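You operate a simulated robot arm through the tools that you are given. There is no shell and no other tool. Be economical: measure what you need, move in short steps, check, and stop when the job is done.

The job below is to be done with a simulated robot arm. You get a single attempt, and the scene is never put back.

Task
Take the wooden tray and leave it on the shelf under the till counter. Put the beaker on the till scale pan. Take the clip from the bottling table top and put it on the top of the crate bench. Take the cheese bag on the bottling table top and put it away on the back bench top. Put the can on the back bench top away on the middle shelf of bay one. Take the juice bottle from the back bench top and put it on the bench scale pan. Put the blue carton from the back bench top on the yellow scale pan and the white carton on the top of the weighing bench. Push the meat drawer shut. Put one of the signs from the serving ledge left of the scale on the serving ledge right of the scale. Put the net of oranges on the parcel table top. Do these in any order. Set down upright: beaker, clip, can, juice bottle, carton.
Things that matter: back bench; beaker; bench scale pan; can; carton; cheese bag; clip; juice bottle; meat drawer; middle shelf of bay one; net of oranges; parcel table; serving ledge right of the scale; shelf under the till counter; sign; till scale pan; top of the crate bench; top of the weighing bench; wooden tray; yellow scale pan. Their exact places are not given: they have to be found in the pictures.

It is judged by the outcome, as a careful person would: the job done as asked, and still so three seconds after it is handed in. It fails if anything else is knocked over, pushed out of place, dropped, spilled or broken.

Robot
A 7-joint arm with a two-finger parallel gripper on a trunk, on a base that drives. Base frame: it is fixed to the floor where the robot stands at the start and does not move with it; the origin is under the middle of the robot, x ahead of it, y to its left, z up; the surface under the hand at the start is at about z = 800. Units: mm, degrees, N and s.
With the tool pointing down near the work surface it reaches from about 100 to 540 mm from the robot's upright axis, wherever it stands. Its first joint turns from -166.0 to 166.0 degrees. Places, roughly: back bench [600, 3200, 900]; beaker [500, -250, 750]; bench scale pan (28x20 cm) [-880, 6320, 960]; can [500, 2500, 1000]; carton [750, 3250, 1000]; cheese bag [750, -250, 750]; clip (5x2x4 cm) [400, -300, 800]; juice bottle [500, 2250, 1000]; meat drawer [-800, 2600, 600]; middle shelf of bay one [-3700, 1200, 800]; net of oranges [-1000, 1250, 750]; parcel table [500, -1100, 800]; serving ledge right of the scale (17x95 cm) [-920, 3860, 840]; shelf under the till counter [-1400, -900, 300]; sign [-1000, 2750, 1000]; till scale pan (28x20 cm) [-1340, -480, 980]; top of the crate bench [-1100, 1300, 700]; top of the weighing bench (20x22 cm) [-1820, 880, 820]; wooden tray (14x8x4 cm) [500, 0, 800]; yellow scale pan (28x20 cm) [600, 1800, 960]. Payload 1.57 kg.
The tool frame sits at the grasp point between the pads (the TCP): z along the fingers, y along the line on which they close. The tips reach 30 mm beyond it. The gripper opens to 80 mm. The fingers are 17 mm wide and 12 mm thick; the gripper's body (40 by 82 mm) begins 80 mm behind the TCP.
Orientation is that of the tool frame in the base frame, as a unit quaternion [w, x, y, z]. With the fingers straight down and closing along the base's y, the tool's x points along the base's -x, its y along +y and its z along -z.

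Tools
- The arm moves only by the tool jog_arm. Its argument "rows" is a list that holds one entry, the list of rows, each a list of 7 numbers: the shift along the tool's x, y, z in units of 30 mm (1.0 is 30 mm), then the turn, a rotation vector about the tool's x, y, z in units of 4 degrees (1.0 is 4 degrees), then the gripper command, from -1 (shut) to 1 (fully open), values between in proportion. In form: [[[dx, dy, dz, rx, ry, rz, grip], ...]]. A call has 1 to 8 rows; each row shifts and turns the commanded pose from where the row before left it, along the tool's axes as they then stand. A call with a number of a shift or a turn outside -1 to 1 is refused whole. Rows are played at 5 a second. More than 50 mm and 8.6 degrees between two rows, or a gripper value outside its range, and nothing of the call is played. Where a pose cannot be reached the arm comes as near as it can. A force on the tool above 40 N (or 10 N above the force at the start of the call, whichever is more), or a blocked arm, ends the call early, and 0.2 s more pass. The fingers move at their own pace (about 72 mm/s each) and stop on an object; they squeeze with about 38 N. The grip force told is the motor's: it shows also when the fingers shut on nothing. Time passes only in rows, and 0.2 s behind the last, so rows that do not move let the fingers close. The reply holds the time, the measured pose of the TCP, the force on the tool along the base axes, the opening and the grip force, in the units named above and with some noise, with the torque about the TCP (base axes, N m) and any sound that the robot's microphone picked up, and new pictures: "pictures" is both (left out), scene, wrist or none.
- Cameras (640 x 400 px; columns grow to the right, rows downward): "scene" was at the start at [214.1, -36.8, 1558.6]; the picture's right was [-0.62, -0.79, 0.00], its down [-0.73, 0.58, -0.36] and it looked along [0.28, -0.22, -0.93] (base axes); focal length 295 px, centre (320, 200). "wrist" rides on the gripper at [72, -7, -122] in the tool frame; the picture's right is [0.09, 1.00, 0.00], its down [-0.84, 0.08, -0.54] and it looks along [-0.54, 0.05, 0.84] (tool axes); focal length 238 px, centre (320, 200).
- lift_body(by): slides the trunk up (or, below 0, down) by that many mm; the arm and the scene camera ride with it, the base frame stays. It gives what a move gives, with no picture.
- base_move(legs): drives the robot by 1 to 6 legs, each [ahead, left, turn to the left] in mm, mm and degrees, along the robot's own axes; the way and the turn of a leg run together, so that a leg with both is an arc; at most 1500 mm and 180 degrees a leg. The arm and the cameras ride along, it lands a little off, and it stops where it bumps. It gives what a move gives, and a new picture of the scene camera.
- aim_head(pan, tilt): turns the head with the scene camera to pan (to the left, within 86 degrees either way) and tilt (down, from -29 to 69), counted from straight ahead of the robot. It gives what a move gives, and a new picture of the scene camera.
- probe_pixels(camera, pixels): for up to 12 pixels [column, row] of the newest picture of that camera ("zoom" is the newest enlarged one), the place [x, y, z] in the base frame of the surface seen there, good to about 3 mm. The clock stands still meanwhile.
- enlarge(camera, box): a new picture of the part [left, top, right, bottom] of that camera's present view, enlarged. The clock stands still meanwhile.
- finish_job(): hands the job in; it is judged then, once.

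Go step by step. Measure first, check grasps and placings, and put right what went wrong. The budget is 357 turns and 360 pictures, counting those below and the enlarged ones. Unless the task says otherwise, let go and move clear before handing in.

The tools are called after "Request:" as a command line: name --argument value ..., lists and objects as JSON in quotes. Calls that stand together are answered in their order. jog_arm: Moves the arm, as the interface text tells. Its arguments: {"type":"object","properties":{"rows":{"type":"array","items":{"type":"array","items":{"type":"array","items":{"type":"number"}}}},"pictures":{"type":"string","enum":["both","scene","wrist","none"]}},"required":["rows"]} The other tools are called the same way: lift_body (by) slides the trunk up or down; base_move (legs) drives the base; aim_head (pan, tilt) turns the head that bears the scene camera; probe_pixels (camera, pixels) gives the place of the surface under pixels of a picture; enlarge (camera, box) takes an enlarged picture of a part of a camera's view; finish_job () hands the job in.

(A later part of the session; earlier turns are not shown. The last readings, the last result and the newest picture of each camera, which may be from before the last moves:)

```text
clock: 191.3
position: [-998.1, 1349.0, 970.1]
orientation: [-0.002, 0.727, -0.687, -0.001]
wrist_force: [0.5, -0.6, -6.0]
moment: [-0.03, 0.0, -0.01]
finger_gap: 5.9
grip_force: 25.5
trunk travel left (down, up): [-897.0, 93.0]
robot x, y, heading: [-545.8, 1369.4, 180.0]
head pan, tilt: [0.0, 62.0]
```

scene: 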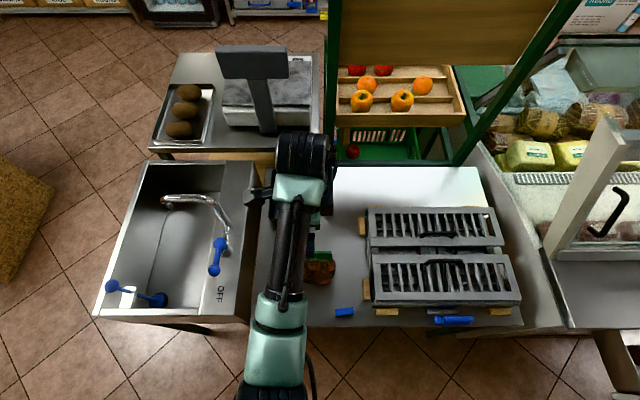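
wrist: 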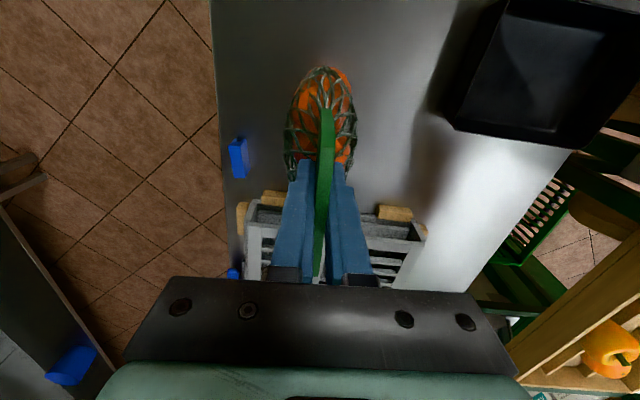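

Holding with 6 N weight. Raising further and driving off toward the parcel table.

Request:
lift_body --by 90

Request:
jog_arm --rows '[[[0, 0, -0.2, 0, 0, 0, -1], [0, 0, -0.4, 0, 0, 0, -1], [0, 0, -0.5, 0, 0, 0, -1], [0, 0, -0.5, 0, 0, 0, -1], [0, 0, -0.5, 0, 0, 0, -1], [0, 0, -0.5, 0, 0, 0, -1], [0, 0, -0.4, 0, 0, 0, -1], [0, 0, -0.2, 0, 0, 0, -1]]]' --pictures "none"

Request:
base_move --legs '[[-250, 0, 0], [0, 1000, 0], [0, 700, 0]]'

```text
clock: 192.6
position: [-999.1, 1349.9, 1059.9]
orientation: [-0.001, 0.727, -0.686, -0.001]
wrist_force: [-0.4, -0.1, -6.2]
moment: [-0.03, -0.01, 0.01]
finger_gap: 5.7
grip_force: 26.5
trunk travel left (down, up): [-987.0, 3.0]
robot x, y, heading: [-542.5, 1364.5, 180.1]
head pan, tilt: [0.0, 62.0]
```

```text
clock: 194.4
position: [-998.3, 1350.1, 1156.9]
orientation: [-0.001, 0.728, -0.686, -0.001]
wrist_force: [0.2, -1.3, -6.3]
moment: [-0.04, 0.0, -0.03]
finger_gap: 5.7
grip_force: 25.4
trunk travel left (down, up): [-987.0, 3.0]
robot x, y, heading: [-543.1, 1367.3, 179.9]
head pan, tilt: [0.0, 62.0]
```

```text
clock: 204.3
position: [-758.8, -321.6, 1155.7]
orientation: [-0.001, 0.725, -0.689, -0.001]
wrist_force: [0.7, -0.1, -6.2]
moment: [-0.02, 0.01, -0.01]
finger_gap: 5.6
grip_force: 25.8
trunk travel left (down, up): [-987.0, 3.0]
robot x, y, heading: [-301.9, -307.8, 179.6]
head pan, tilt: [0.0, 62.0]
```

scene: 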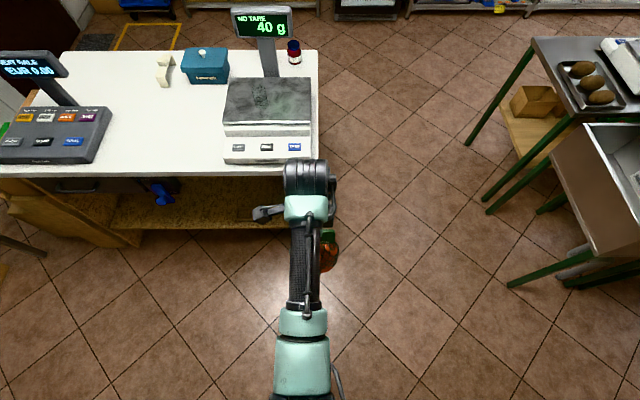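

Beaker still upright on its pan. Turning to the parcel table.

Request:
base_move --legs '[[100, 0, 0], [0, 0, 180], [0, -220, 0]]'

```text
clock: 213.9
position: [40.7, -534.7, 1155.6]
orientation: [0.001, 0.705, 0.709, -0.002]
wrist_force: [-0.4, -0.4, -6.2]
moment: [0.03, -0.02, -0.03]
finger_gap: 6.0
grip_force: 25.6
trunk travel left (down, up): [-987.0, 3.0]
robot x, y, heading: [-411.7, -526.1, -3.0]
head pan, tilt: [0.0, 62.0]
```

scene: 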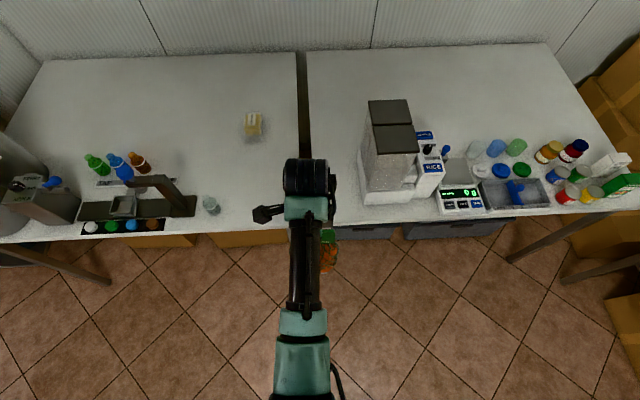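

Request:
probe_pixels --camera "scene" --pixels '[[345, 140], [345, 215], [360, 195], [330, 100], [315, 140], [362, 140], [450, 100], [345, 180], [385, 110], [318, 100], [345, 223]]'

```text
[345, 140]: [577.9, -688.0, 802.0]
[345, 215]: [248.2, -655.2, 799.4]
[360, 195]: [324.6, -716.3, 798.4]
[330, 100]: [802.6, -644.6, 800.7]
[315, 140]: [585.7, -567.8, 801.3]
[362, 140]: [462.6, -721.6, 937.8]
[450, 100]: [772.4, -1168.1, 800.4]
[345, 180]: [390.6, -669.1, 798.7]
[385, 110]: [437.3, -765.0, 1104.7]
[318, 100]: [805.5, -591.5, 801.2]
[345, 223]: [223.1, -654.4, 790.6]
```

Table left edge y≈-560, hopper from y≈-715. Target (400,-627).

Request:
base_move --legs '[[0, 0, 3], [0, -114, 0]]'

Request:
base_move --legs '[[355, 0, 0]]'

```text
clock: 215.6
position: [38.8, -622.5, 1155.9]
orientation: [0.001, 0.688, 0.726, -0.002]
wrist_force: [0.2, 0.4, -7.3]
moment: [0.02, 0.01, -0.02]
finger_gap: 5.7
grip_force: 25.9
trunk travel left (down, up): [-987.0, 3.0]
robot x, y, heading: [-415.9, -641.4, -0.4]
head pan, tilt: [0.0, 62.0]
```

scene: 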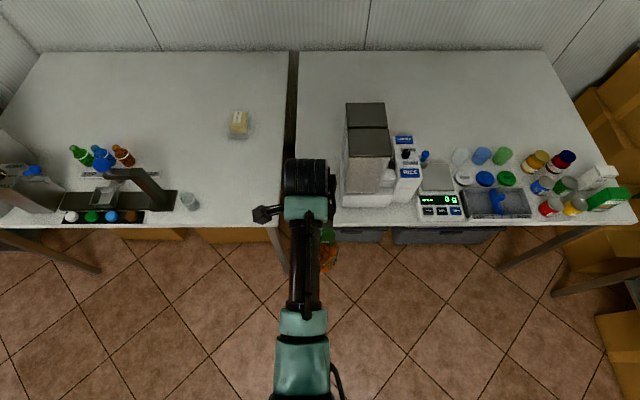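

```text
clock: 217.8
position: [387.0, -627.9, 1156.0]
orientation: [0.001, 0.688, 0.726, -0.002]
wrist_force: [-0.2, -0.2, -6.5]
moment: [0.0, -0.01, 0.0]
finger_gap: 5.9
grip_force: 25.8
trunk travel left (down, up): [-987.0, 3.0]
robot x, y, heading: [-68.4, -640.5, -0.8]
head pan, tilt: [0.0, 62.0]
```

scene: 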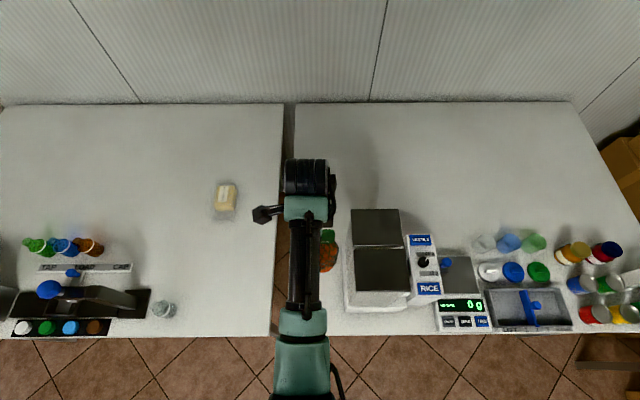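

Over the free strip. Lowering by trunk, then gently.

Request:
lift_body --by -145

Request:
jog_arm --rows '[[[0, 0, 0.1, 0, 0, 0, -1], [0, 0, 0.1, 0, 0, 0, -1], [0, 0, 0, 0, 0, 0, -1]]]' --pictures "wrist"

```text
clock: 219.6
position: [389.1, -628.6, 1011.5]
orientation: [0.0, 0.689, 0.725, -0.003]
wrist_force: [-0.1, -0.4, -7.2]
moment: [0.02, -0.02, 0.0]
finger_gap: 5.9
grip_force: 26.2
trunk travel left (down, up): [-842.0, 148.0]
robot x, y, heading: [-59.2, -640.5, -0.4]
head pan, tilt: [0.0, 62.0]
```

```text
clock: 220.4
position: [388.5, -628.1, 1004.1]
orientation: [0.0, 0.688, 0.726, -0.003]
wrist_force: [0.2, -0.6, -6.3]
moment: [0.05, 0.0, -0.01]
finger_gap: 5.7
grip_force: 26.2
trunk travel left (down, up): [-842.0, 148.0]
robot x, y, heading: [-66.8, -642.4, -0.8]
head pan, tilt: [0.0, 62.0]
```

wrist: 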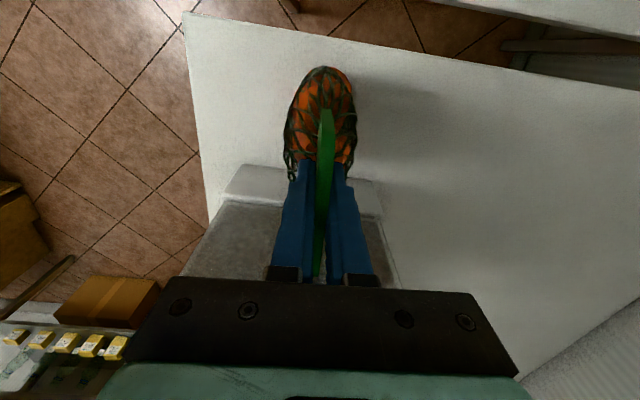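

Request:
jog_arm --rows '[[[0, 0, 0.1, 0, 0, 0, -1], [0, 0, 0.08, 0, 0, 0, -1], [0, 0, 0.05, 0, 0, 0, -1], [0, 0, 0, 0, 0, 0, -1]]]' --pictures "none"

```text
clock: 221.4
position: [388.1, -628.0, 997.1]
orientation: [0.0, 0.688, 0.726, -0.003]
wrist_force: [-0.9, 0.4, -6.8]
moment: [0.02, 0.0, 0.01]
finger_gap: 5.7
grip_force: 25.4
trunk travel left (down, up): [-842.0, 148.0]
robot x, y, heading: [-67.9, -640.3, -0.4]
head pan, tilt: [0.0, 62.0]
```

Request:
jog_arm --rows '[[[0, 0, 0.08, 0, 0, 0, -1], [0, 0, 0.05, 0, 0, 0, -1], [0, 0, 0, 0, 0, 0, -1]]]' --pictures "none"

```text
clock: 222.2
position: [387.7, -627.8, 996.5]
orientation: [0.002, 0.688, 0.726, -0.001]
wrist_force: [-2.1, -0.1, 8.5]
moment: [-0.51, 0.24, -0.05]
finger_gap: 6.0
grip_force: 25.4
trunk travel left (down, up): [-842.0, 148.0]
robot x, y, heading: [-68.6, -644.1, -0.4]
head pan, tilt: [0.0, 62.0]
```

Contact. Releasing and rising.

Request:
jog_arm --rows '[[[0, 0, -0.04, 0, 0, 0, -1], [0, 0, 0, 0, 0, 0, -0.4], [0, 0, 0, 0, 0, 0, 0], [0, 0, -0.3, 0, 0, 0, 0.2], [0, 0, -0.8, 0, 0, 0, 0.2], [0, 0, -1, 0, 0, 0, 0.2], [0, 0, -1, 0, 0, 0, 0.2]]]' --pictures "wrist"

```text
clock: 223.8
position: [407.3, -637.2, 1094.2]
orientation: [0.029, 0.69, 0.724, 0.009]
wrist_force: [-0.4, -0.1, -0.2]
moment: [-0.01, 0.02, -0.04]
finger_gap: 47.9
grip_force: 0.0
out of reach, approached as far as the arm can: row 7
trunk travel left (down, up): [-842.0, 148.0]
robot x, y, heading: [-67.6, -643.1, -0.7]
head pan, tilt: [0.0, 62.0]
```

wrist: 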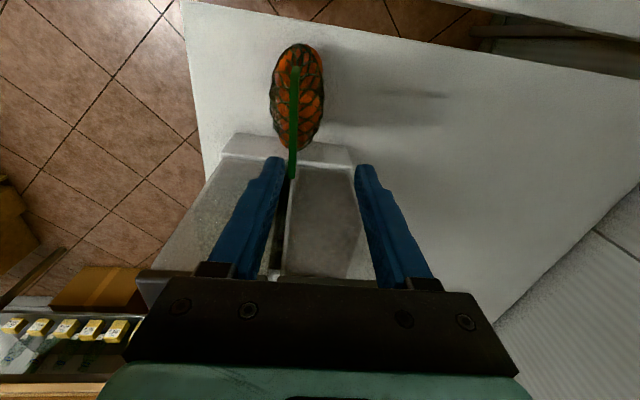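

The net stands on the parcel table. Raising, backing off; next the cheese bag. I'll look at what's under the bottling table.

Request:
lift_body --by 145

Request:
base_move --legs '[[-350, 0, 0.6], [0, 320, 0]]'

Request:
aim_head --pan 0 --tilt 45

```text
clock: 225.5
position: [407.4, -638.2, 1239.7]
orientation: [0.028, 0.691, 0.722, 0.01]
wrist_force: [-0.2, -0.6, 0.1]
moment: [-0.03, 0.01, 0.02]
finger_gap: 48.2
grip_force: 0.0
trunk travel left (down, up): [-987.0, 3.0]
robot x, y, heading: [-70.1, -638.6, -0.8]
head pan, tilt: [0.0, 62.0]
```

```text
clock: 229.5
position: [53.6, -314.3, 1239.5]
orientation: [0.028, 0.689, 0.724, 0.009]
wrist_force: [0.2, -0.6, 0.6]
moment: [-0.03, -0.01, -0.01]
finger_gap: 47.8
grip_force: 0.0
trunk travel left (down, up): [-987.0, 3.0]
robot x, y, heading: [-422.0, -320.1, -0.3]
head pan, tilt: [0.0, 62.0]
```

scene: 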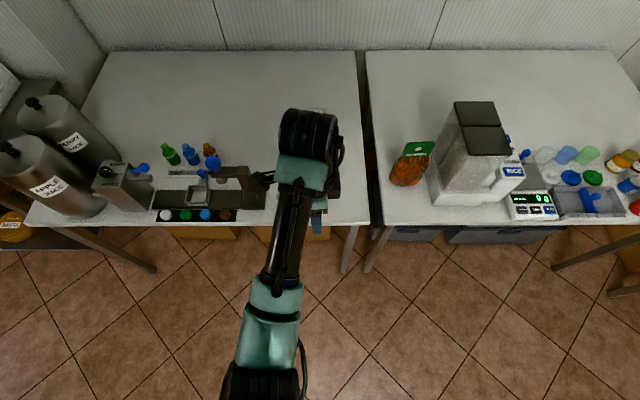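

```text
clock: 230.3
position: [53.0, -314.0, 1240.1]
orientation: [0.028, 0.69, 0.724, 0.009]
wrist_force: [-0.2, 0.6, -0.6]
moment: [0.0, -0.01, 0.03]
finger_gap: 47.8
grip_force: 0.1
trunk travel left (down, up): [-987.0, 3.0]
robot x, y, heading: [-422.7, -319.7, -0.2]
head pan, tilt: [0.0, 45.0]
```

scene: 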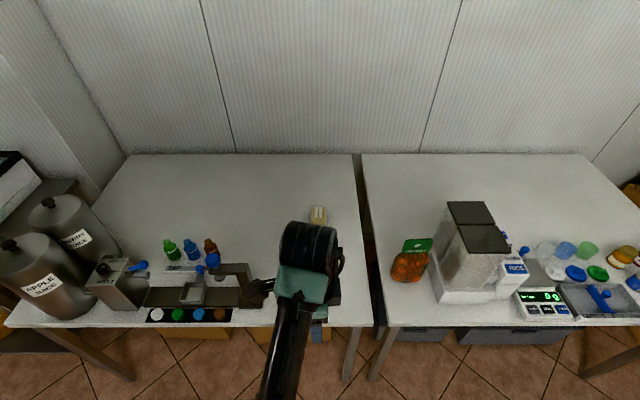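

Net stands fine. Probing the cheese bag and the boxes beneath.

Request:
enlarge --camera "scene" --box '[290, 190, 350, 240]'

Request:
probe_pixels --camera "scene" --pixels '[[265, 333], [310, 335], [330, 335], [350, 350], [300, 300], [318, 212], [312, 222], [325, 222], [312, 206], [324, 206]]'

```text
8.00 times, centred on (320, 215) of scene
```

zoom: 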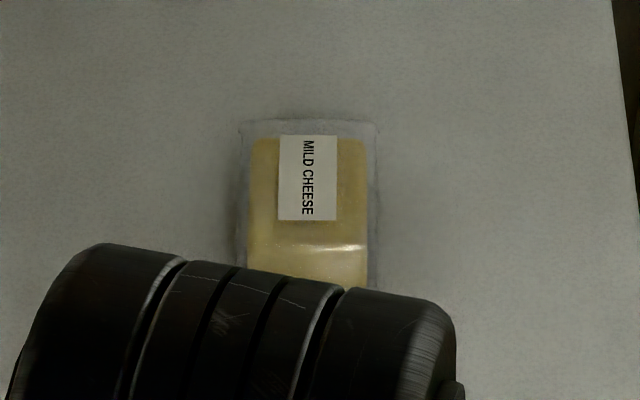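

```text
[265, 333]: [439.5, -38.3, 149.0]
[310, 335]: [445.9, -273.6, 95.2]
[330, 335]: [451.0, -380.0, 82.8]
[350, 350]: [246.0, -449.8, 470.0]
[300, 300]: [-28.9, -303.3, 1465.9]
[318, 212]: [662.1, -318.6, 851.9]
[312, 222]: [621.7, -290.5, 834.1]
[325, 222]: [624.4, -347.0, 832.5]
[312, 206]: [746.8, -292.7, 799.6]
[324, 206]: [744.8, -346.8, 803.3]
```

Block is ~57 mm wide (y -290..-347), x≈605–700, top 851. Rotating the tool back to nominal, then pitching it forward for extra reach.

Request:
jog_arm --rows '[[[0, 0, 0, 0, 0, -1, 1], [0, 0, 0, 0, 0, -1, 1], [0, 0, 0, 0, 0, -1, 1], [0, 0, 0, 0, 0, -1, 1], [0, 0, 0, 0, 0, -1, 1], [0, 0, 0, 0, 0, -1, 1], [0, 0, 0, 0, 0, -1, 1], [0, 0, 0, 0, 0, -1, 1]]]' --pictures "none"

Request:
jog_arm --rows '[[[0, 0, 0, 0, 0, -1, 1], [0, 0, 0, 0, 0, -1, 1], [0, 0, 0, 0, 0, -1, 1], [0, 0, 0, 0, 0, -1, 1], [0, 0, 0, 0, 0, -1, 1], [0, 0, 0, 0, 0, -1, 1], [0, 0, 0, 0, 0, -1, 1], [0, 0, 0, 0, 0, -1, 1]]]' --pictures "none"

Request:
jog_arm --rows '[[[0, 0, 0, 0, 0, -1, 1], [0, 0, 0, 0, 0, -1, 1], [0, 0, 0, 0, 0, -1, 1], [0, 0, 0, 0, 0, -1, 1], [0, 0, 0, 0, 0, -1, 1], [0, 0, 0, 0, 0, -0.8, 1]]]' --pictures "none"

```text
clock: 232.1
position: [53.6, -313.8, 1239.3]
orientation: [0.03, 0.462, 0.886, 0.002]
wrist_force: [-0.1, 1.3, 0.1]
moment: [-0.01, 0.0, -0.04]
finger_gap: 80.0
grip_force: 0.0
trunk travel left (down, up): [-987.0, 3.0]
robot x, y, heading: [-419.4, -316.1, -0.2]
head pan, tilt: [0.0, 45.0]
```

```text
clock: 233.9
position: [53.4, -313.7, 1239.1]
orientation: [0.029, 0.201, 0.979, -0.007]
wrist_force: [0.0, 1.0, 0.4]
moment: [0.0, 0.01, 0.01]
finger_gap: 80.2
grip_force: 0.1
trunk travel left (down, up): [-987.0, 3.0]
robot x, y, heading: [-422.8, -317.1, -0.3]
head pan, tilt: [0.0, 45.0]
```

```text
clock: 235.3
position: [54.5, -314.6, 1239.5]
orientation: [0.026, 0.0, 1.0, -0.013]
wrist_force: [0.3, -0.6, 1.0]
moment: [0.05, 0.0, 0.01]
finger_gap: 80.0
grip_force: 0.1
trunk travel left (down, up): [-987.0, 3.0]
robot x, y, heading: [-419.6, -323.3, -0.1]
head pan, tilt: [0.0, 45.0]
```

Pitching forward ~28° and driving closer.

Request:
jog_arm --rows '[[[0, 0, 0.5, -0.37, -1, 0, 1], [0, 0, 0.5, 0, -1, 0, 1], [0, 0, 0.5, 0, -1, 0, 1], [0, 0, 0.5, 0, -1, 0, 1], [0, 0, 0, 0, -1, 0, 1], [0, 0, 0, 0, -1, 0, 1], [0, 0, 0, 0, -1, 0, 1]]]' --pictures "none"

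Request:
base_move --legs '[[455, 0, 0]]'

Request:
lift_body --by -180

Request:
jog_arm --rows '[[[0, 0, 0, 0, 0, 0, 1]]]' --pictures "both"

```text
clock: 236.9
position: [65.3, -315.1, 1180.8]
orientation: [0.27, -0.001, 0.963, 0.001]
wrist_force: [-0.5, -0.6, -0.2]
moment: [-0.01, -0.01, 0.03]
finger_gap: 80.4
grip_force: 0.0
trunk travel left (down, up): [-987.0, 3.0]
robot x, y, heading: [-421.7, -320.2, -0.2]
head pan, tilt: [0.0, 45.0]
```

```text
clock: 239.6
position: [517.0, -317.0, 1181.2]
orientation: [0.269, -0.001, 0.963, 0.0]
wrist_force: [-0.1, 0.0, 0.7]
moment: [0.03, 0.0, -0.02]
finger_gap: 79.9
grip_force: 0.0
trunk travel left (down, up): [-987.0, 3.0]
robot x, y, heading: [30.1, -324.0, -0.4]
head pan, tilt: [0.0, 45.0]
```

scene: 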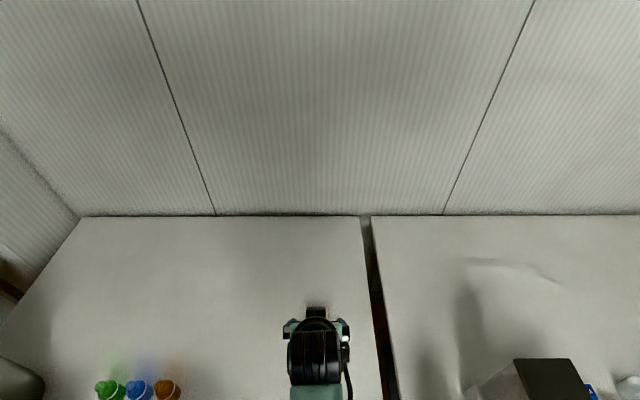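

```text
clock: 241.6
position: [517.7, -318.1, 1001.0]
orientation: [0.268, -0.001, 0.963, 0.0]
wrist_force: [0.1, 0.4, 0.1]
moment: [0.01, -0.01, 0.01]
finger_gap: 79.9
grip_force: 0.2
trunk travel left (down, up): [-807.0, 183.0]
robot x, y, heading: [32.0, -325.7, -0.3]
head pan, tilt: [0.0, 45.0]
```

```text
clock: 242.0
position: [515.8, -316.3, 1000.7]
orientation: [0.268, -0.001, 0.964, 0.0]
wrist_force: [0.4, -0.1, -0.1]
moment: [-0.03, 0.0, 0.02]
finger_gap: 80.0
grip_force: 0.1
trunk travel left (down, up): [-807.0, 183.0]
robot x, y, heading: [30.7, -321.4, -0.3]
head pan, tilt: [0.0, 45.0]
```

scene: 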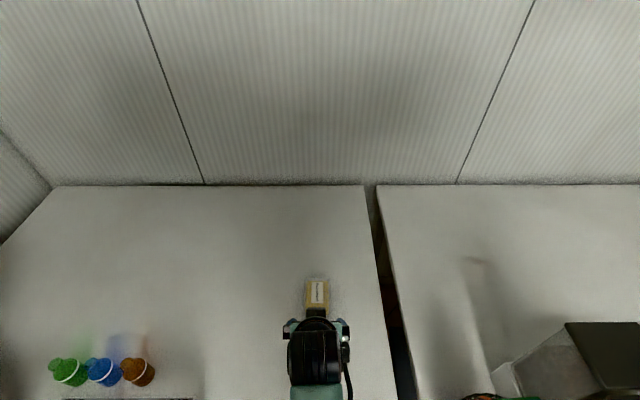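
wrist: 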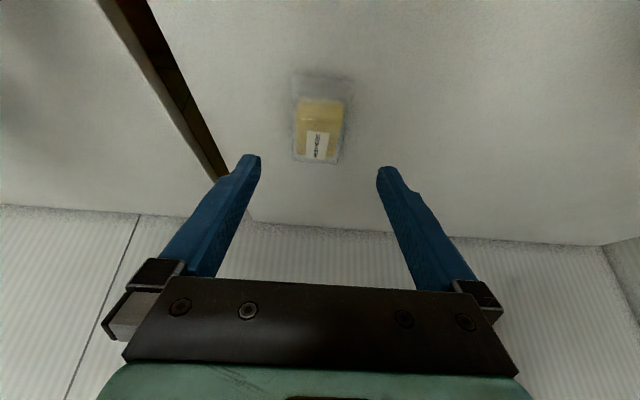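

Aligned; approach along the tool axis toward the block (TCP target (650,-319,834)).

Request:
jog_arm --rows '[[[-0.3, -0.08, 1, 0, 0, 0, 1], [-0.3, 0, 1, 0, 0, 0, 1], [-0.36, 0, 1, 0, 0, 0, 1], [0, 0, 1, 0, 0, 0, 1], [0, 0, 1, 0, 0, 0, 1]]]' --pictures "wrist"

```text
clock: 243.2
position: [619.9, -317.8, 886.9]
orientation: [0.268, -0.001, 0.963, 0.0]
wrist_force: [0.3, 0.6, 0.5]
moment: [-0.03, 0.02, -0.04]
finger_gap: 80.0
grip_force: 0.1
trunk travel left (down, up): [-807.0, 183.0]
robot x, y, heading: [31.8, -317.9, -0.1]
head pan, tilt: [0.0, 45.0]
```

wrist: 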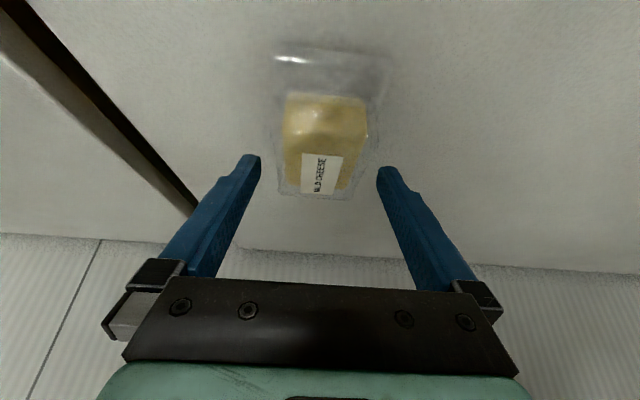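

Request:
jog_arm --rows '[[[0.05, 0.1, 0.7, 0, 0, 0, 1], [0, 0, 0.7, 0, 0, 0, 1], [0, 0, 0.6, 0, 0, 0, 1], [0, 0, 0, 0, 0, 0, -1], [0, 0, 0, 0, 0, 0, -1], [0, 0, 0, 0, 0, 0, -1]]]' --pictures "wrist"

```text
clock: 244.6
position: [648.5, -317.4, 836.6]
orientation: [0.269, 0.0, 0.963, 0.0]
wrist_force: [1.3, -1.5, 2.9]
moment: [-0.12, -0.26, 0.01]
finger_gap: 68.0
grip_force: 38.6
trunk travel left (down, up): [-807.0, 183.0]
robot x, y, heading: [32.0, -320.8, -0.5]
head pan, tilt: [0.0, 45.0]
```

wrist: 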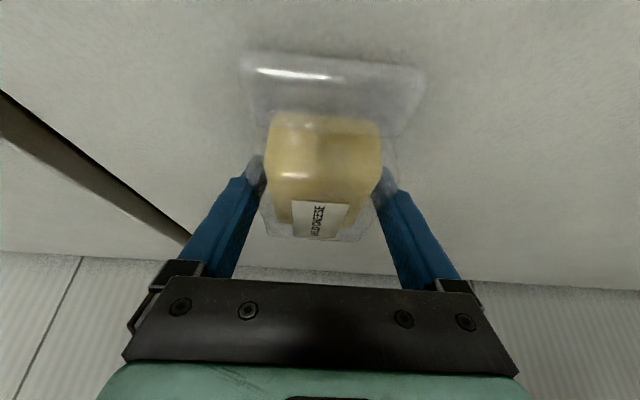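

Gripped (68 mm incl. film). Lifting vertically, slowly.

Request:
jog_arm --rows '[[[-0.1, 0, -0.17, 0, 0, 0, -1], [-0.15, 0, -0.26, 0, 0, 0, -1], [-0.26, 0, -0.43, 0, 0, 0, -1], [-0.26, 0, -0.43, 0, 0, 0, -1], [-0.26, 0, -0.43, 0, 0, 0, -1]]]' --pictures "wrist"

```text
clock: 245.8
position: [645.6, -315.9, 896.2]
orientation: [0.267, -0.001, 0.964, 0.001]
wrist_force: [0.8, -0.2, -2.0]
moment: [0.01, 0.03, -0.03]
finger_gap: 67.5
grip_force: 37.9
trunk travel left (down, up): [-807.0, 183.0]
robot x, y, heading: [36.6, -320.9, -0.1]
head pan, tilt: [0.0, 45.0]
```

wrist: 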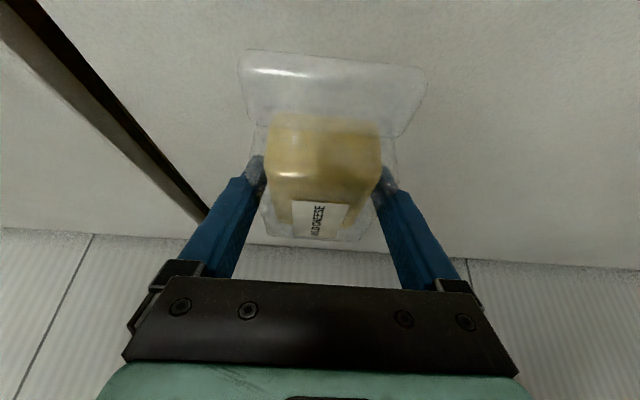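

Held. Raising, backing off, and retracting the arm before driving to the back bench.

Request:
lift_body --by 180

Request:
base_move --legs '[[-340, 0, 0]]'

Request:
jog_arm --rows '[[[0.5, 0, -0.2, 0, 0, 0, -1], [0.7, 0, -0.4, 0, 0, 0, -1], [0.7, 0, -0.4, 0, 0, 0, -1], [0.7, 0, -0.4, 0, 0, 0, -1], [0.7, 0, -0.4, 0, 0, 0, -1], [0.6, 0, -0.3, 0, 0, 0, -1]]]' --pictures "none"

Request:
base_move --legs '[[0, 1300, 0], [0, 1200, 0]]'

```text
clock: 247.8
position: [646.8, -315.9, 1076.0]
orientation: [0.268, -0.001, 0.963, 0.0]
wrist_force: [-0.3, -0.3, -2.2]
moment: [-0.02, 0.05, 0.0]
finger_gap: 67.5
grip_force: 38.1
trunk travel left (down, up): [-987.0, 3.0]
robot x, y, heading: [31.3, -321.2, -0.4]
head pan, tilt: [0.0, 45.0]
```

```text
clock: 250.0
position: [312.0, -309.8, 1075.3]
orientation: [0.268, -0.006, 0.963, 0.002]
wrist_force: [-0.2, -0.7, -2.5]
moment: [0.01, 0.01, 0.0]
finger_gap: 67.7
grip_force: 37.7
trunk travel left (down, up): [-987.0, 3.0]
robot x, y, heading: [-303.7, -321.2, 0.2]
head pan, tilt: [0.0, 45.0]
```

scene: 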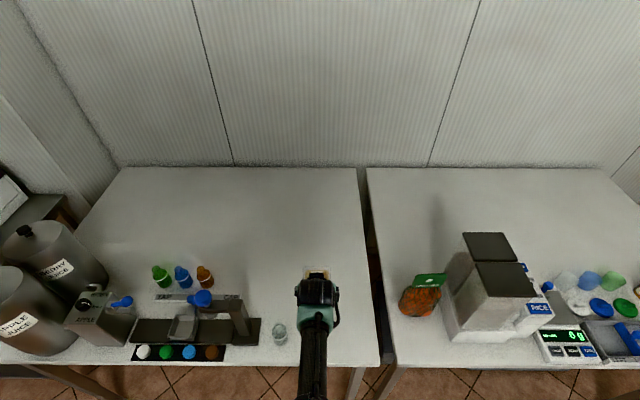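

```text
clock: 251.4
position: [178.2, -310.9, 1070.5]
orientation: [0.268, -0.006, 0.963, 0.0]
wrist_force: [0.1, -0.1, -1.2]
moment: [-0.01, 0.04, 0.02]
finger_gap: 67.5
grip_force: 37.7
trunk travel left (down, up): [-987.0, 3.0]
robot x, y, heading: [-306.3, -323.3, 0.2]
head pan, tilt: [0.0, 45.0]
```

```text
clock: 263.7
position: [150.1, 2185.6, 1069.3]
orientation: [0.268, 0.0, 0.963, 0.001]
wrist_force: [0.8, 0.0, -2.5]
moment: [0.0, 0.04, -0.01]
finger_gap: 67.6
grip_force: 38.1
trunk travel left (down, up): [-987.0, 3.0]
robot x, y, heading: [-333.5, 2181.1, -0.4]
head pan, tilt: [0.0, 45.0]
```

scene: 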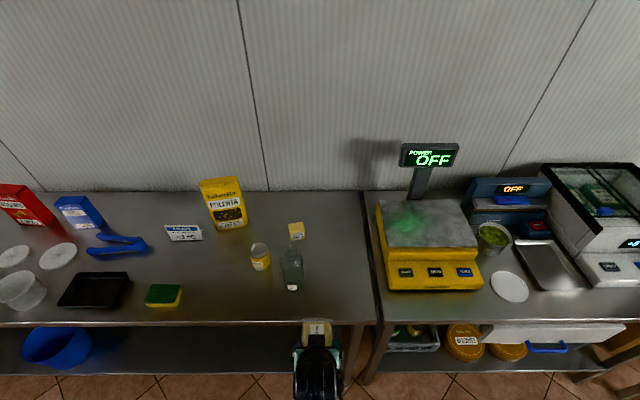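

The back bench is in view: a jar/can (261,256), clear bottle (292,268), blue carton (80,212). Probing and zooming.

Request:
enlarge --camera "scene" --box '[140, 170, 380, 320]'

Request:
probe_pixels --camera "scene" --pixels '[[261, 246], [260, 270], [292, 255], [292, 290], [300, 228], [220, 290], [335, 270], [335, 220], [162, 293], [225, 315], [225, 322], [360, 230]]'

Request:
aim_head --pan 40 --tilt 40

```text
2.67 times, centred on (260, 245) of scene
```

zoom: 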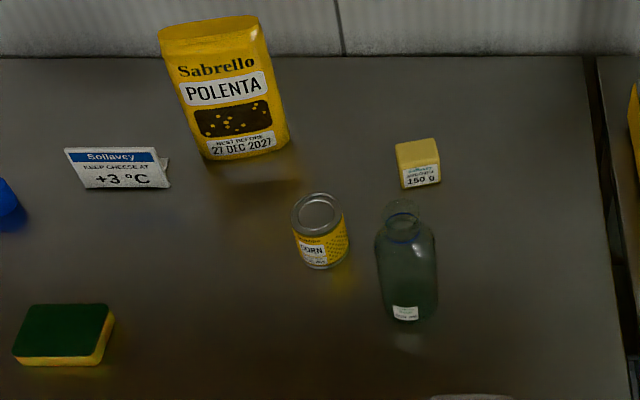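

```text
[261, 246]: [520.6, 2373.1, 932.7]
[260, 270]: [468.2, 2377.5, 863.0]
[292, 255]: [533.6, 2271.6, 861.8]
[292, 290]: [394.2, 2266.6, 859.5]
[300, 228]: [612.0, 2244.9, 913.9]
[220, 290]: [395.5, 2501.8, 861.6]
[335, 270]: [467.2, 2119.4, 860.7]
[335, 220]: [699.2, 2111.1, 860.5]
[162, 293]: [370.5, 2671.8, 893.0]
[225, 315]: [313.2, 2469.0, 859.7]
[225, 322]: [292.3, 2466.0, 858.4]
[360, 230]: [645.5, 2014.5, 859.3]
```

```text
clock: 264.7
position: [149.7, 2185.3, 1070.1]
orientation: [0.269, 0.001, 0.963, 0.0]
wrist_force: [0.0, -0.1, -1.3]
moment: [-0.04, 0.02, 0.04]
finger_gap: 67.7
grip_force: 38.1
trunk travel left (down, up): [-987.0, 3.0]
robot x, y, heading: [-335.4, 2183.4, -0.2]
head pan, tilt: [40.0, 40.0]
```

scene: 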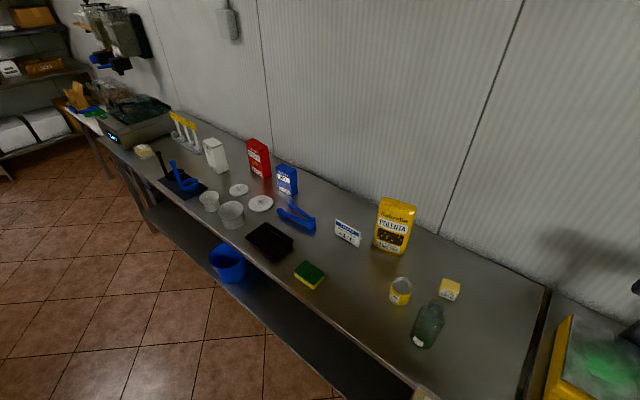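

Bench top z=860; cartons blue (287,178), red (258,158), white (215,154) are further left. Placing the cheese at the free right end, about (440,2120).

Request:
base_move --legs '[[0, -65, 0], [290, 0, 0]]'

Request:
lift_body --by -150

Request:
jog_arm --rows '[[[0.1, 0, 0.17, 0, 0, 0, -1], [0.05, 0, 0.09, 0, 0, 0, -1]]]' --pictures "wrist"

```text
clock: 267.3
position: [436.9, 2117.9, 1069.2]
orientation: [0.268, 0.0, 0.963, 0.0]
wrist_force: [0.0, 0.2, -2.5]
moment: [0.02, 0.02, 0.0]
finger_gap: 67.8
grip_force: 38.0
trunk travel left (down, up): [-987.0, 3.0]
robot x, y, heading: [-44.0, 2115.1, -0.4]
head pan, tilt: [40.0, 40.0]
```

scene: 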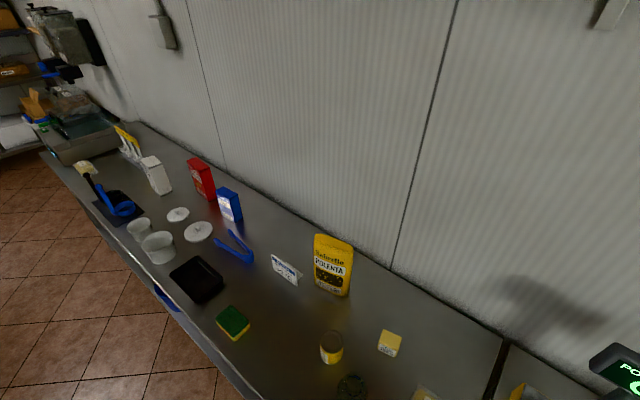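

```text
clock: 269.1
position: [438.3, 2119.1, 920.4]
orientation: [0.268, -0.001, 0.964, 0.0]
wrist_force: [0.3, -0.5, -3.3]
moment: [0.01, 0.01, -0.01]
finger_gap: 67.8
grip_force: 38.4
trunk travel left (down, up): [-837.0, 153.0]
robot x, y, heading: [-45.5, 2116.2, -0.6]
head pan, tilt: [40.0, 40.0]
```

```text
clock: 269.7
position: [437.1, 2119.3, 911.2]
orientation: [0.267, 0.0, 0.964, 0.0]
wrist_force: [-0.8, -1.1, -2.7]
moment: [0.06, 0.0, -0.01]
finger_gap: 67.8
grip_force: 38.2
trunk travel left (down, up): [-837.0, 153.0]
robot x, y, heading: [-39.1, 2116.6, -0.4]
head pan, tilt: [40.0, 40.0]
```

wrist: 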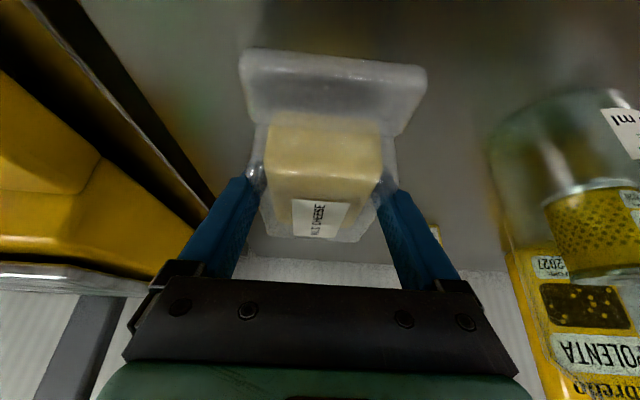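

Request:
jog_arm --rows '[[[0.09, 0, 0.15, 0, 0, 0, -1], [0.07, 0, 0.12, 0, 0, 0, -1], [0.05, 0, 0.085, 0, 0, 0, -1], [0, 0, 0, 0, 0, 0, -1]]]' --pictures "none"

```text
clock: 270.7
position: [438.9, 2119.4, 898.9]
orientation: [0.268, 0.0, 0.963, 0.0]
wrist_force: [-0.5, -0.7, -2.5]
moment: [0.02, 0.05, 0.0]
finger_gap: 67.9
grip_force: 37.9
trunk travel left (down, up): [-837.0, 153.0]
robot x, y, heading: [-46.4, 2114.6, -0.3]
head pan, tilt: [40.0, 40.0]
```

Request:
jog_arm --rows '[[[0.03, 0, 0.05, 0, 0, 0, -1], [0.03, 0, 0.05, 0, 0, 0, -1], [0, 0, 0, 0, 0, 0, -1]]]' --pictures "none"

```text
clock: 271.5
position: [439.3, 2119.3, 896.4]
orientation: [0.27, 0.0, 0.963, 0.0]
wrist_force: [-2.4, -0.5, 7.6]
moment: [-0.33, 0.48, -0.04]
finger_gap: 67.9
grip_force: 38.0
trunk travel left (down, up): [-837.0, 153.0]
robot x, y, heading: [-45.5, 2119.1, -0.4]
head pan, tilt: [40.0, 40.0]
```

Contact. Opening and retreating along the tool axis.

Request:
jog_arm --rows '[[[0, 0, 0, 0, 0, 0, 1], [0, 0, 0, 0, 0, 0, 1], [0, 0, -0.3, 0, 0, 0, 1], [0, 0, -0.8, 0, 0, 0, 1], [0, 0, -1, 0, 0, 0, 1], [0, 0, -1, 0, 0, 0, 1], [0, 0, -1, 0, 0, 0, 1]]]' --pictures "wrist"

```text
clock: 273.1
position: [372.9, 2116.8, 1000.5]
orientation: [0.268, 0.001, 0.963, 0.0]
wrist_force: [-0.2, 0.0, 0.0]
moment: [0.02, -0.03, -0.04]
finger_gap: 80.1
grip_force: 0.0
trunk travel left (down, up): [-837.0, 153.0]
robot x, y, heading: [-41.9, 2114.5, -0.4]
head pan, tilt: [40.0, 40.0]
```

wrist: 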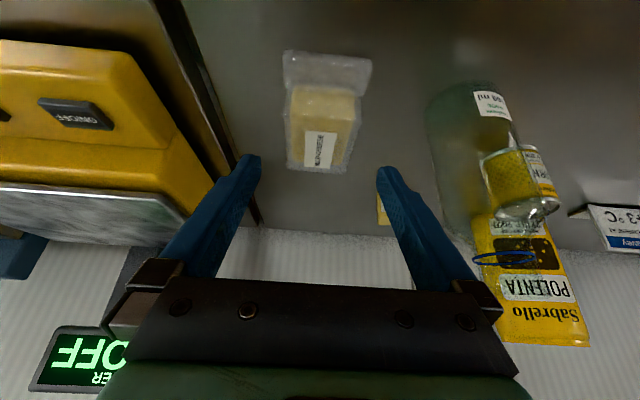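

Cheese placed. Backing off and moving left to the cartons.

Request:
lift_body --by 150

Request:
base_move --legs '[[-250, 0, 0], [0, 830, 0]]'

Request:
aim_head --pan 0 --tilt 42

```text
clock: 274.8
position: [374.8, 2119.2, 1150.1]
orientation: [0.269, 0.0, 0.963, 0.0]
wrist_force: [0.4, 0.4, -0.3]
moment: [-0.01, 0.01, -0.03]
finger_gap: 79.9
grip_force: 0.1
trunk travel left (down, up): [-987.0, 3.0]
robot x, y, heading: [-43.5, 2116.5, -0.4]
head pan, tilt: [40.0, 40.0]
```

```text
clock: 280.7
position: [131.3, 2946.7, 1150.3]
orientation: [0.268, 0.005, 0.963, -0.001]
wrist_force: [-0.1, -1.0, -0.5]
moment: [-0.02, -0.01, 0.01]
finger_gap: 80.1
grip_force: 0.1
trunk travel left (down, up): [-987.0, 3.0]
robot x, y, heading: [-286.0, 2945.4, -1.0]
head pan, tilt: [40.0, 40.0]
```

scene: 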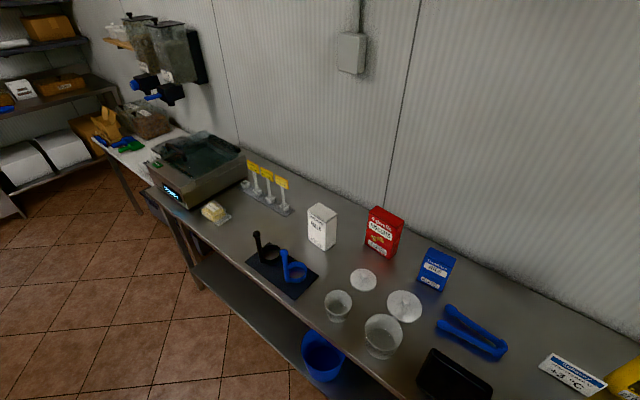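

```text
clock: 281.8
position: [131.9, 2947.9, 1149.6]
orientation: [0.268, 0.005, 0.963, -0.002]
wrist_force: [0.4, 0.5, 0.8]
moment: [0.01, 0.0, -0.02]
finger_gap: 79.9
grip_force: 0.1
trunk travel left (down, up): [-987.0, 3.0]
robot x, y, heading: [-286.7, 2948.6, -0.8]
head pan, tilt: [0.0, 42.0]
```

scene: 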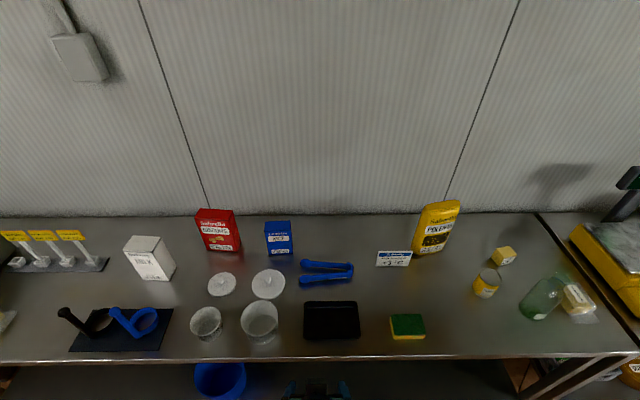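

Request:
enlarge --camera "scene" --box '[190, 195, 350, 295]'

Request:
probe_pixels --camera "scene" --pixels '[[266, 226], [290, 225], [267, 252], [291, 253], [278, 223], [278, 240], [134, 240], [160, 238], [150, 275], [170, 275], [150, 258], [330, 280]]'

```text
4.00 times, centred on (270, 245) of scene
```

zoom: 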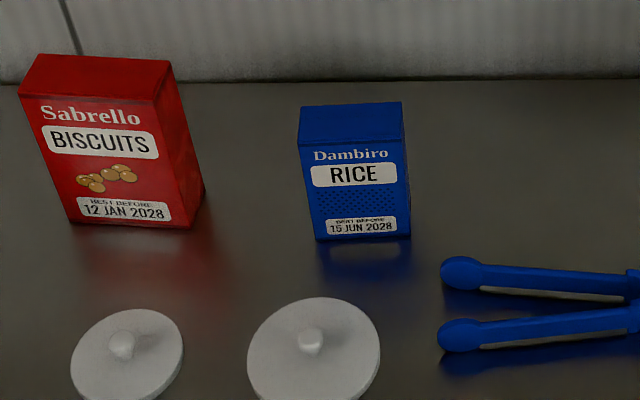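

```text
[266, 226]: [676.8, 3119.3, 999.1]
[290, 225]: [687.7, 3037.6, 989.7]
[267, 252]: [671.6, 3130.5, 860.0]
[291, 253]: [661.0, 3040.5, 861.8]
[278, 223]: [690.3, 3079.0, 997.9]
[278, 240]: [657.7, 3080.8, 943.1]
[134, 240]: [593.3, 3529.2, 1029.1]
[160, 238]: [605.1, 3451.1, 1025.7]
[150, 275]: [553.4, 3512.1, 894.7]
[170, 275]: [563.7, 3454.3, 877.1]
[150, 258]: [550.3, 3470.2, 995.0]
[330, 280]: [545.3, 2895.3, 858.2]
```

The blue carton's front is ~86 mm wide and only ~45 mm deep, so it needs gripping front-to-back, far in. I'll check the base footprint to know how close I can drive.

Request:
aim_head --pan 60 --tilt 69

```text
clock: 283.1
position: [132.6, 2946.7, 1150.0]
orientation: [0.268, 0.005, 0.963, -0.001]
wrist_force: [-0.6, 0.6, 0.7]
moment: [-0.03, 0.04, 0.04]
finger_gap: 80.0
grip_force: 0.0
trunk travel left (down, up): [-987.0, 3.0]
robot x, y, heading: [-288.2, 2950.0, -1.1]
head pan, tilt: [60.0, 68.8]
```

scene: 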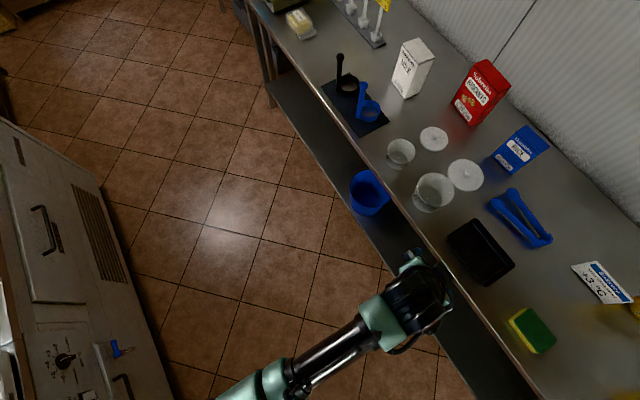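

Request:
probe_pixels --camera "scene" --pixels '[[200, 395], [330, 395], [430, 395], [240, 380], [420, 250], [400, 255], [450, 330]]'

Request:
aim_head --pan 86 --tilt 69

```text
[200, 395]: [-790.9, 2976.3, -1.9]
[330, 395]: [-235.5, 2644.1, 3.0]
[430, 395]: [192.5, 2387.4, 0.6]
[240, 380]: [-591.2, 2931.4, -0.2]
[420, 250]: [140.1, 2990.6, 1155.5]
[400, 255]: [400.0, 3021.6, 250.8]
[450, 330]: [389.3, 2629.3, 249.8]
```

```text
clock: 284.0
position: [133.4, 2947.1, 1149.5]
orientation: [0.268, 0.004, 0.963, -0.001]
wrist_force: [-0.4, 0.0, 0.2]
moment: [0.02, 0.01, -0.06]
finger_gap: 80.0
grip_force: 0.0
trunk travel left (down, up): [-987.0, 3.0]
robot x, y, heading: [-284.3, 2944.9, -1.0]
head pan, tilt: [85.9, 68.8]
```

scene: 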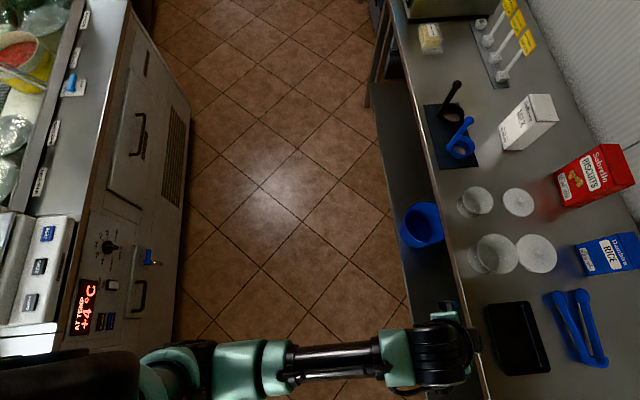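

Request:
probe_pixels --camera "scene" --pixels '[[400, 270], [410, 290], [385, 200], [395, 200], [440, 290], [420, 280], [405, 290]]'

```text
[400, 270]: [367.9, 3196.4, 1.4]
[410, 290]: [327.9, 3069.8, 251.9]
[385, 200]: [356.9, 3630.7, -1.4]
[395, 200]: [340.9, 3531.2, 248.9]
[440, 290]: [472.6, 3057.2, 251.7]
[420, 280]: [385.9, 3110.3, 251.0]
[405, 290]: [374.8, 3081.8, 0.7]
```

Request:
probe_pixels --camera "scene" --pixels '[[200, 335], [230, 330], [260, 330], [290, 325], [310, 330], [340, 320], [370, 320], [345, 390], [300, 310], [260, 300], [365, 385], [320, 395]]'

```text
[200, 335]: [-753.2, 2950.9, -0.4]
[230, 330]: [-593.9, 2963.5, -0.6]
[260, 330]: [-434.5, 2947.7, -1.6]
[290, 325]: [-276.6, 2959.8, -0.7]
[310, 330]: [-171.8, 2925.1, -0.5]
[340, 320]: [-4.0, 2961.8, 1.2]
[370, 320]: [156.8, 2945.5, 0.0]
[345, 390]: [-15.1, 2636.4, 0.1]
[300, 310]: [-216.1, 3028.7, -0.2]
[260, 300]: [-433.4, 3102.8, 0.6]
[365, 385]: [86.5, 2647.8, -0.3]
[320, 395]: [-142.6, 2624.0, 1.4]
```

The base isn't in the way visually (floor seen right under it). Returning the tool to vertical with fingers closing along x for the cartons.

Request:
jog_arm --rows '[[[0, 0, 0, 0.277, 0.277, 0.99, 1], [0, 0, 0, 0.277, 0.277, 0.99, 1], [0, 0, 0, 0.277, 0.277, 0.99, 1], [0, 0, 0, 0.277, 0.277, 0.99, 1], [0, 0, 0, 0.277, 0.277, 0.99, 1], [0, 0, 0, 0.277, 0.277, 0.99, 1], [0, 0, 0, 0.277, 0.277, 0.99, 1], [0, 0, 0, 0.277, 0.277, 0.99, 1]]]' --pictures "none"

Request:
jog_arm --rows '[[[0, 0, 0, 0.277, 0.277, 0.99, 1], [0, 0, 0, 0.277, 0.277, 0.99, 1], [0, 0, 0, 0.277, 0.277, 0.99, 1], [0, 0, 0, 0.277, 0.277, 0.99, 1], [0, 0, 0, 0.277, 0.277, 0.99, 1], [0, 0, 0, 0.277, 0.277, 0.99, 1], [0, 0, 0, 0.277, 0.277, 0.99, 1], [0, 0, 0, 0.277, 0.277, 0.99, 1]]]' --pictures "none"

Request:
jog_arm --rows '[[[0, 0, 0, 0.277, 0.277, 0.99, 1], [0, 0, 0, 0.277, 0.277, 0.99, 1], [0, 0, 0, 0.277, 0.277, 0.99, 1], [0, 0, 0, 0.277, 0.277, 0.99, 1], [0, 0, 0, 0.277, 0.277, 0.99, 1], [0, 0, 0, 0.277, 0.277, 0.99, 1]]]' --pictures "none"

Request:
base_move --legs '[[0, 145, 0.8], [280, 0, 0]]'

Request:
aim_head --pan 10 --tilt 60

```text
clock: 285.8
position: [132.8, 2947.5, 1149.7]
orientation: [0.183, 0.288, 0.94, -0.001]
wrist_force: [-0.3, 0.6, -0.4]
moment: [-0.02, 0.02, -0.01]
finger_gap: 79.8
grip_force: 0.1
trunk travel left (down, up): [-987.0, 3.0]
robot x, y, heading: [-287.2, 2948.7, -0.8]
head pan, tilt: [85.9, 68.8]
```

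```text
clock: 287.6
position: [131.1, 2946.7, 1149.7]
orientation: [0.08, 0.546, 0.834, -0.001]
wrist_force: [0.9, 0.0, 0.1]
moment: [-0.03, 0.02, -0.01]
finger_gap: 79.9
grip_force: 0.1
trunk travel left (down, up): [-987.0, 3.0]
robot x, y, heading: [-287.8, 2949.5, -0.8]
head pan, tilt: [85.9, 68.8]
```

```text
clock: 289.0
position: [131.2, 2946.2, 1150.1]
orientation: [0.0, 0.708, 0.706, -0.002]
wrist_force: [0.5, -0.1, 0.4]
moment: [-0.03, 0.04, -0.01]
finger_gap: 79.9
grip_force: 0.1
trunk travel left (down, up): [-987.0, 3.0]
robot x, y, heading: [-290.8, 2948.9, -1.1]
head pan, tilt: [85.9, 68.8]
```

```text
clock: 291.9
position: [415.4, 3099.9, 1149.6]
orientation: [0.0, 0.703, 0.712, -0.001]
wrist_force: [-0.7, -0.6, -1.1]
moment: [0.03, 0.02, 0.04]
finger_gap: 80.0
grip_force: 0.0
trunk travel left (down, up): [-987.0, 3.0]
robot x, y, heading: [-1.6, 3092.6, -0.2]
head pan, tilt: [85.9, 68.8]
```

scene: 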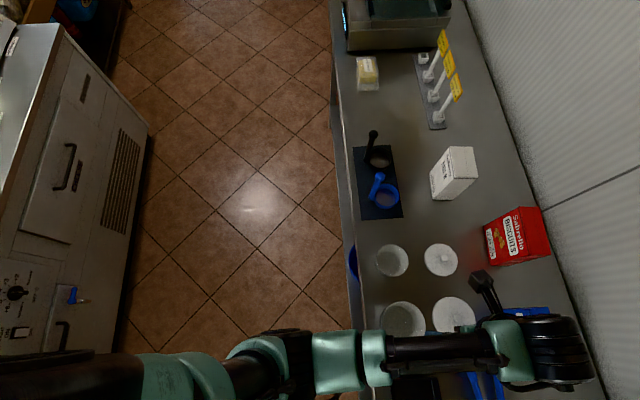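

```text
clock: 293.4
position: [416.5, 3099.1, 1150.1]
orientation: [0.0, 0.702, 0.712, -0.002]
wrist_force: [0.4, 0.0, -0.5]
moment: [0.0, -0.03, -0.01]
finger_gap: 79.9
grip_force: 0.1
trunk travel left (down, up): [-987.0, 3.0]
robot x, y, heading: [-3.0, 3093.6, 0.0]
head pan, tilt: [10.0, 60.0]
```

scene: 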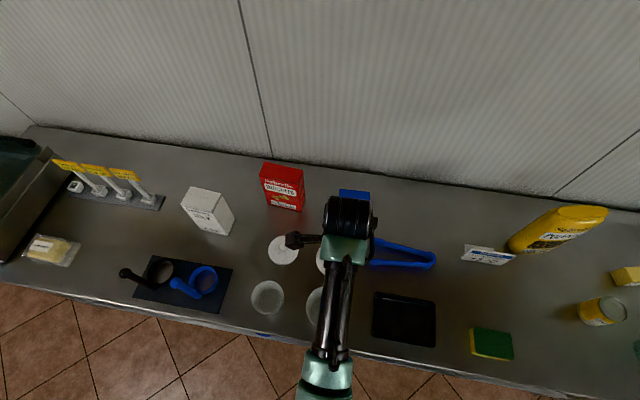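

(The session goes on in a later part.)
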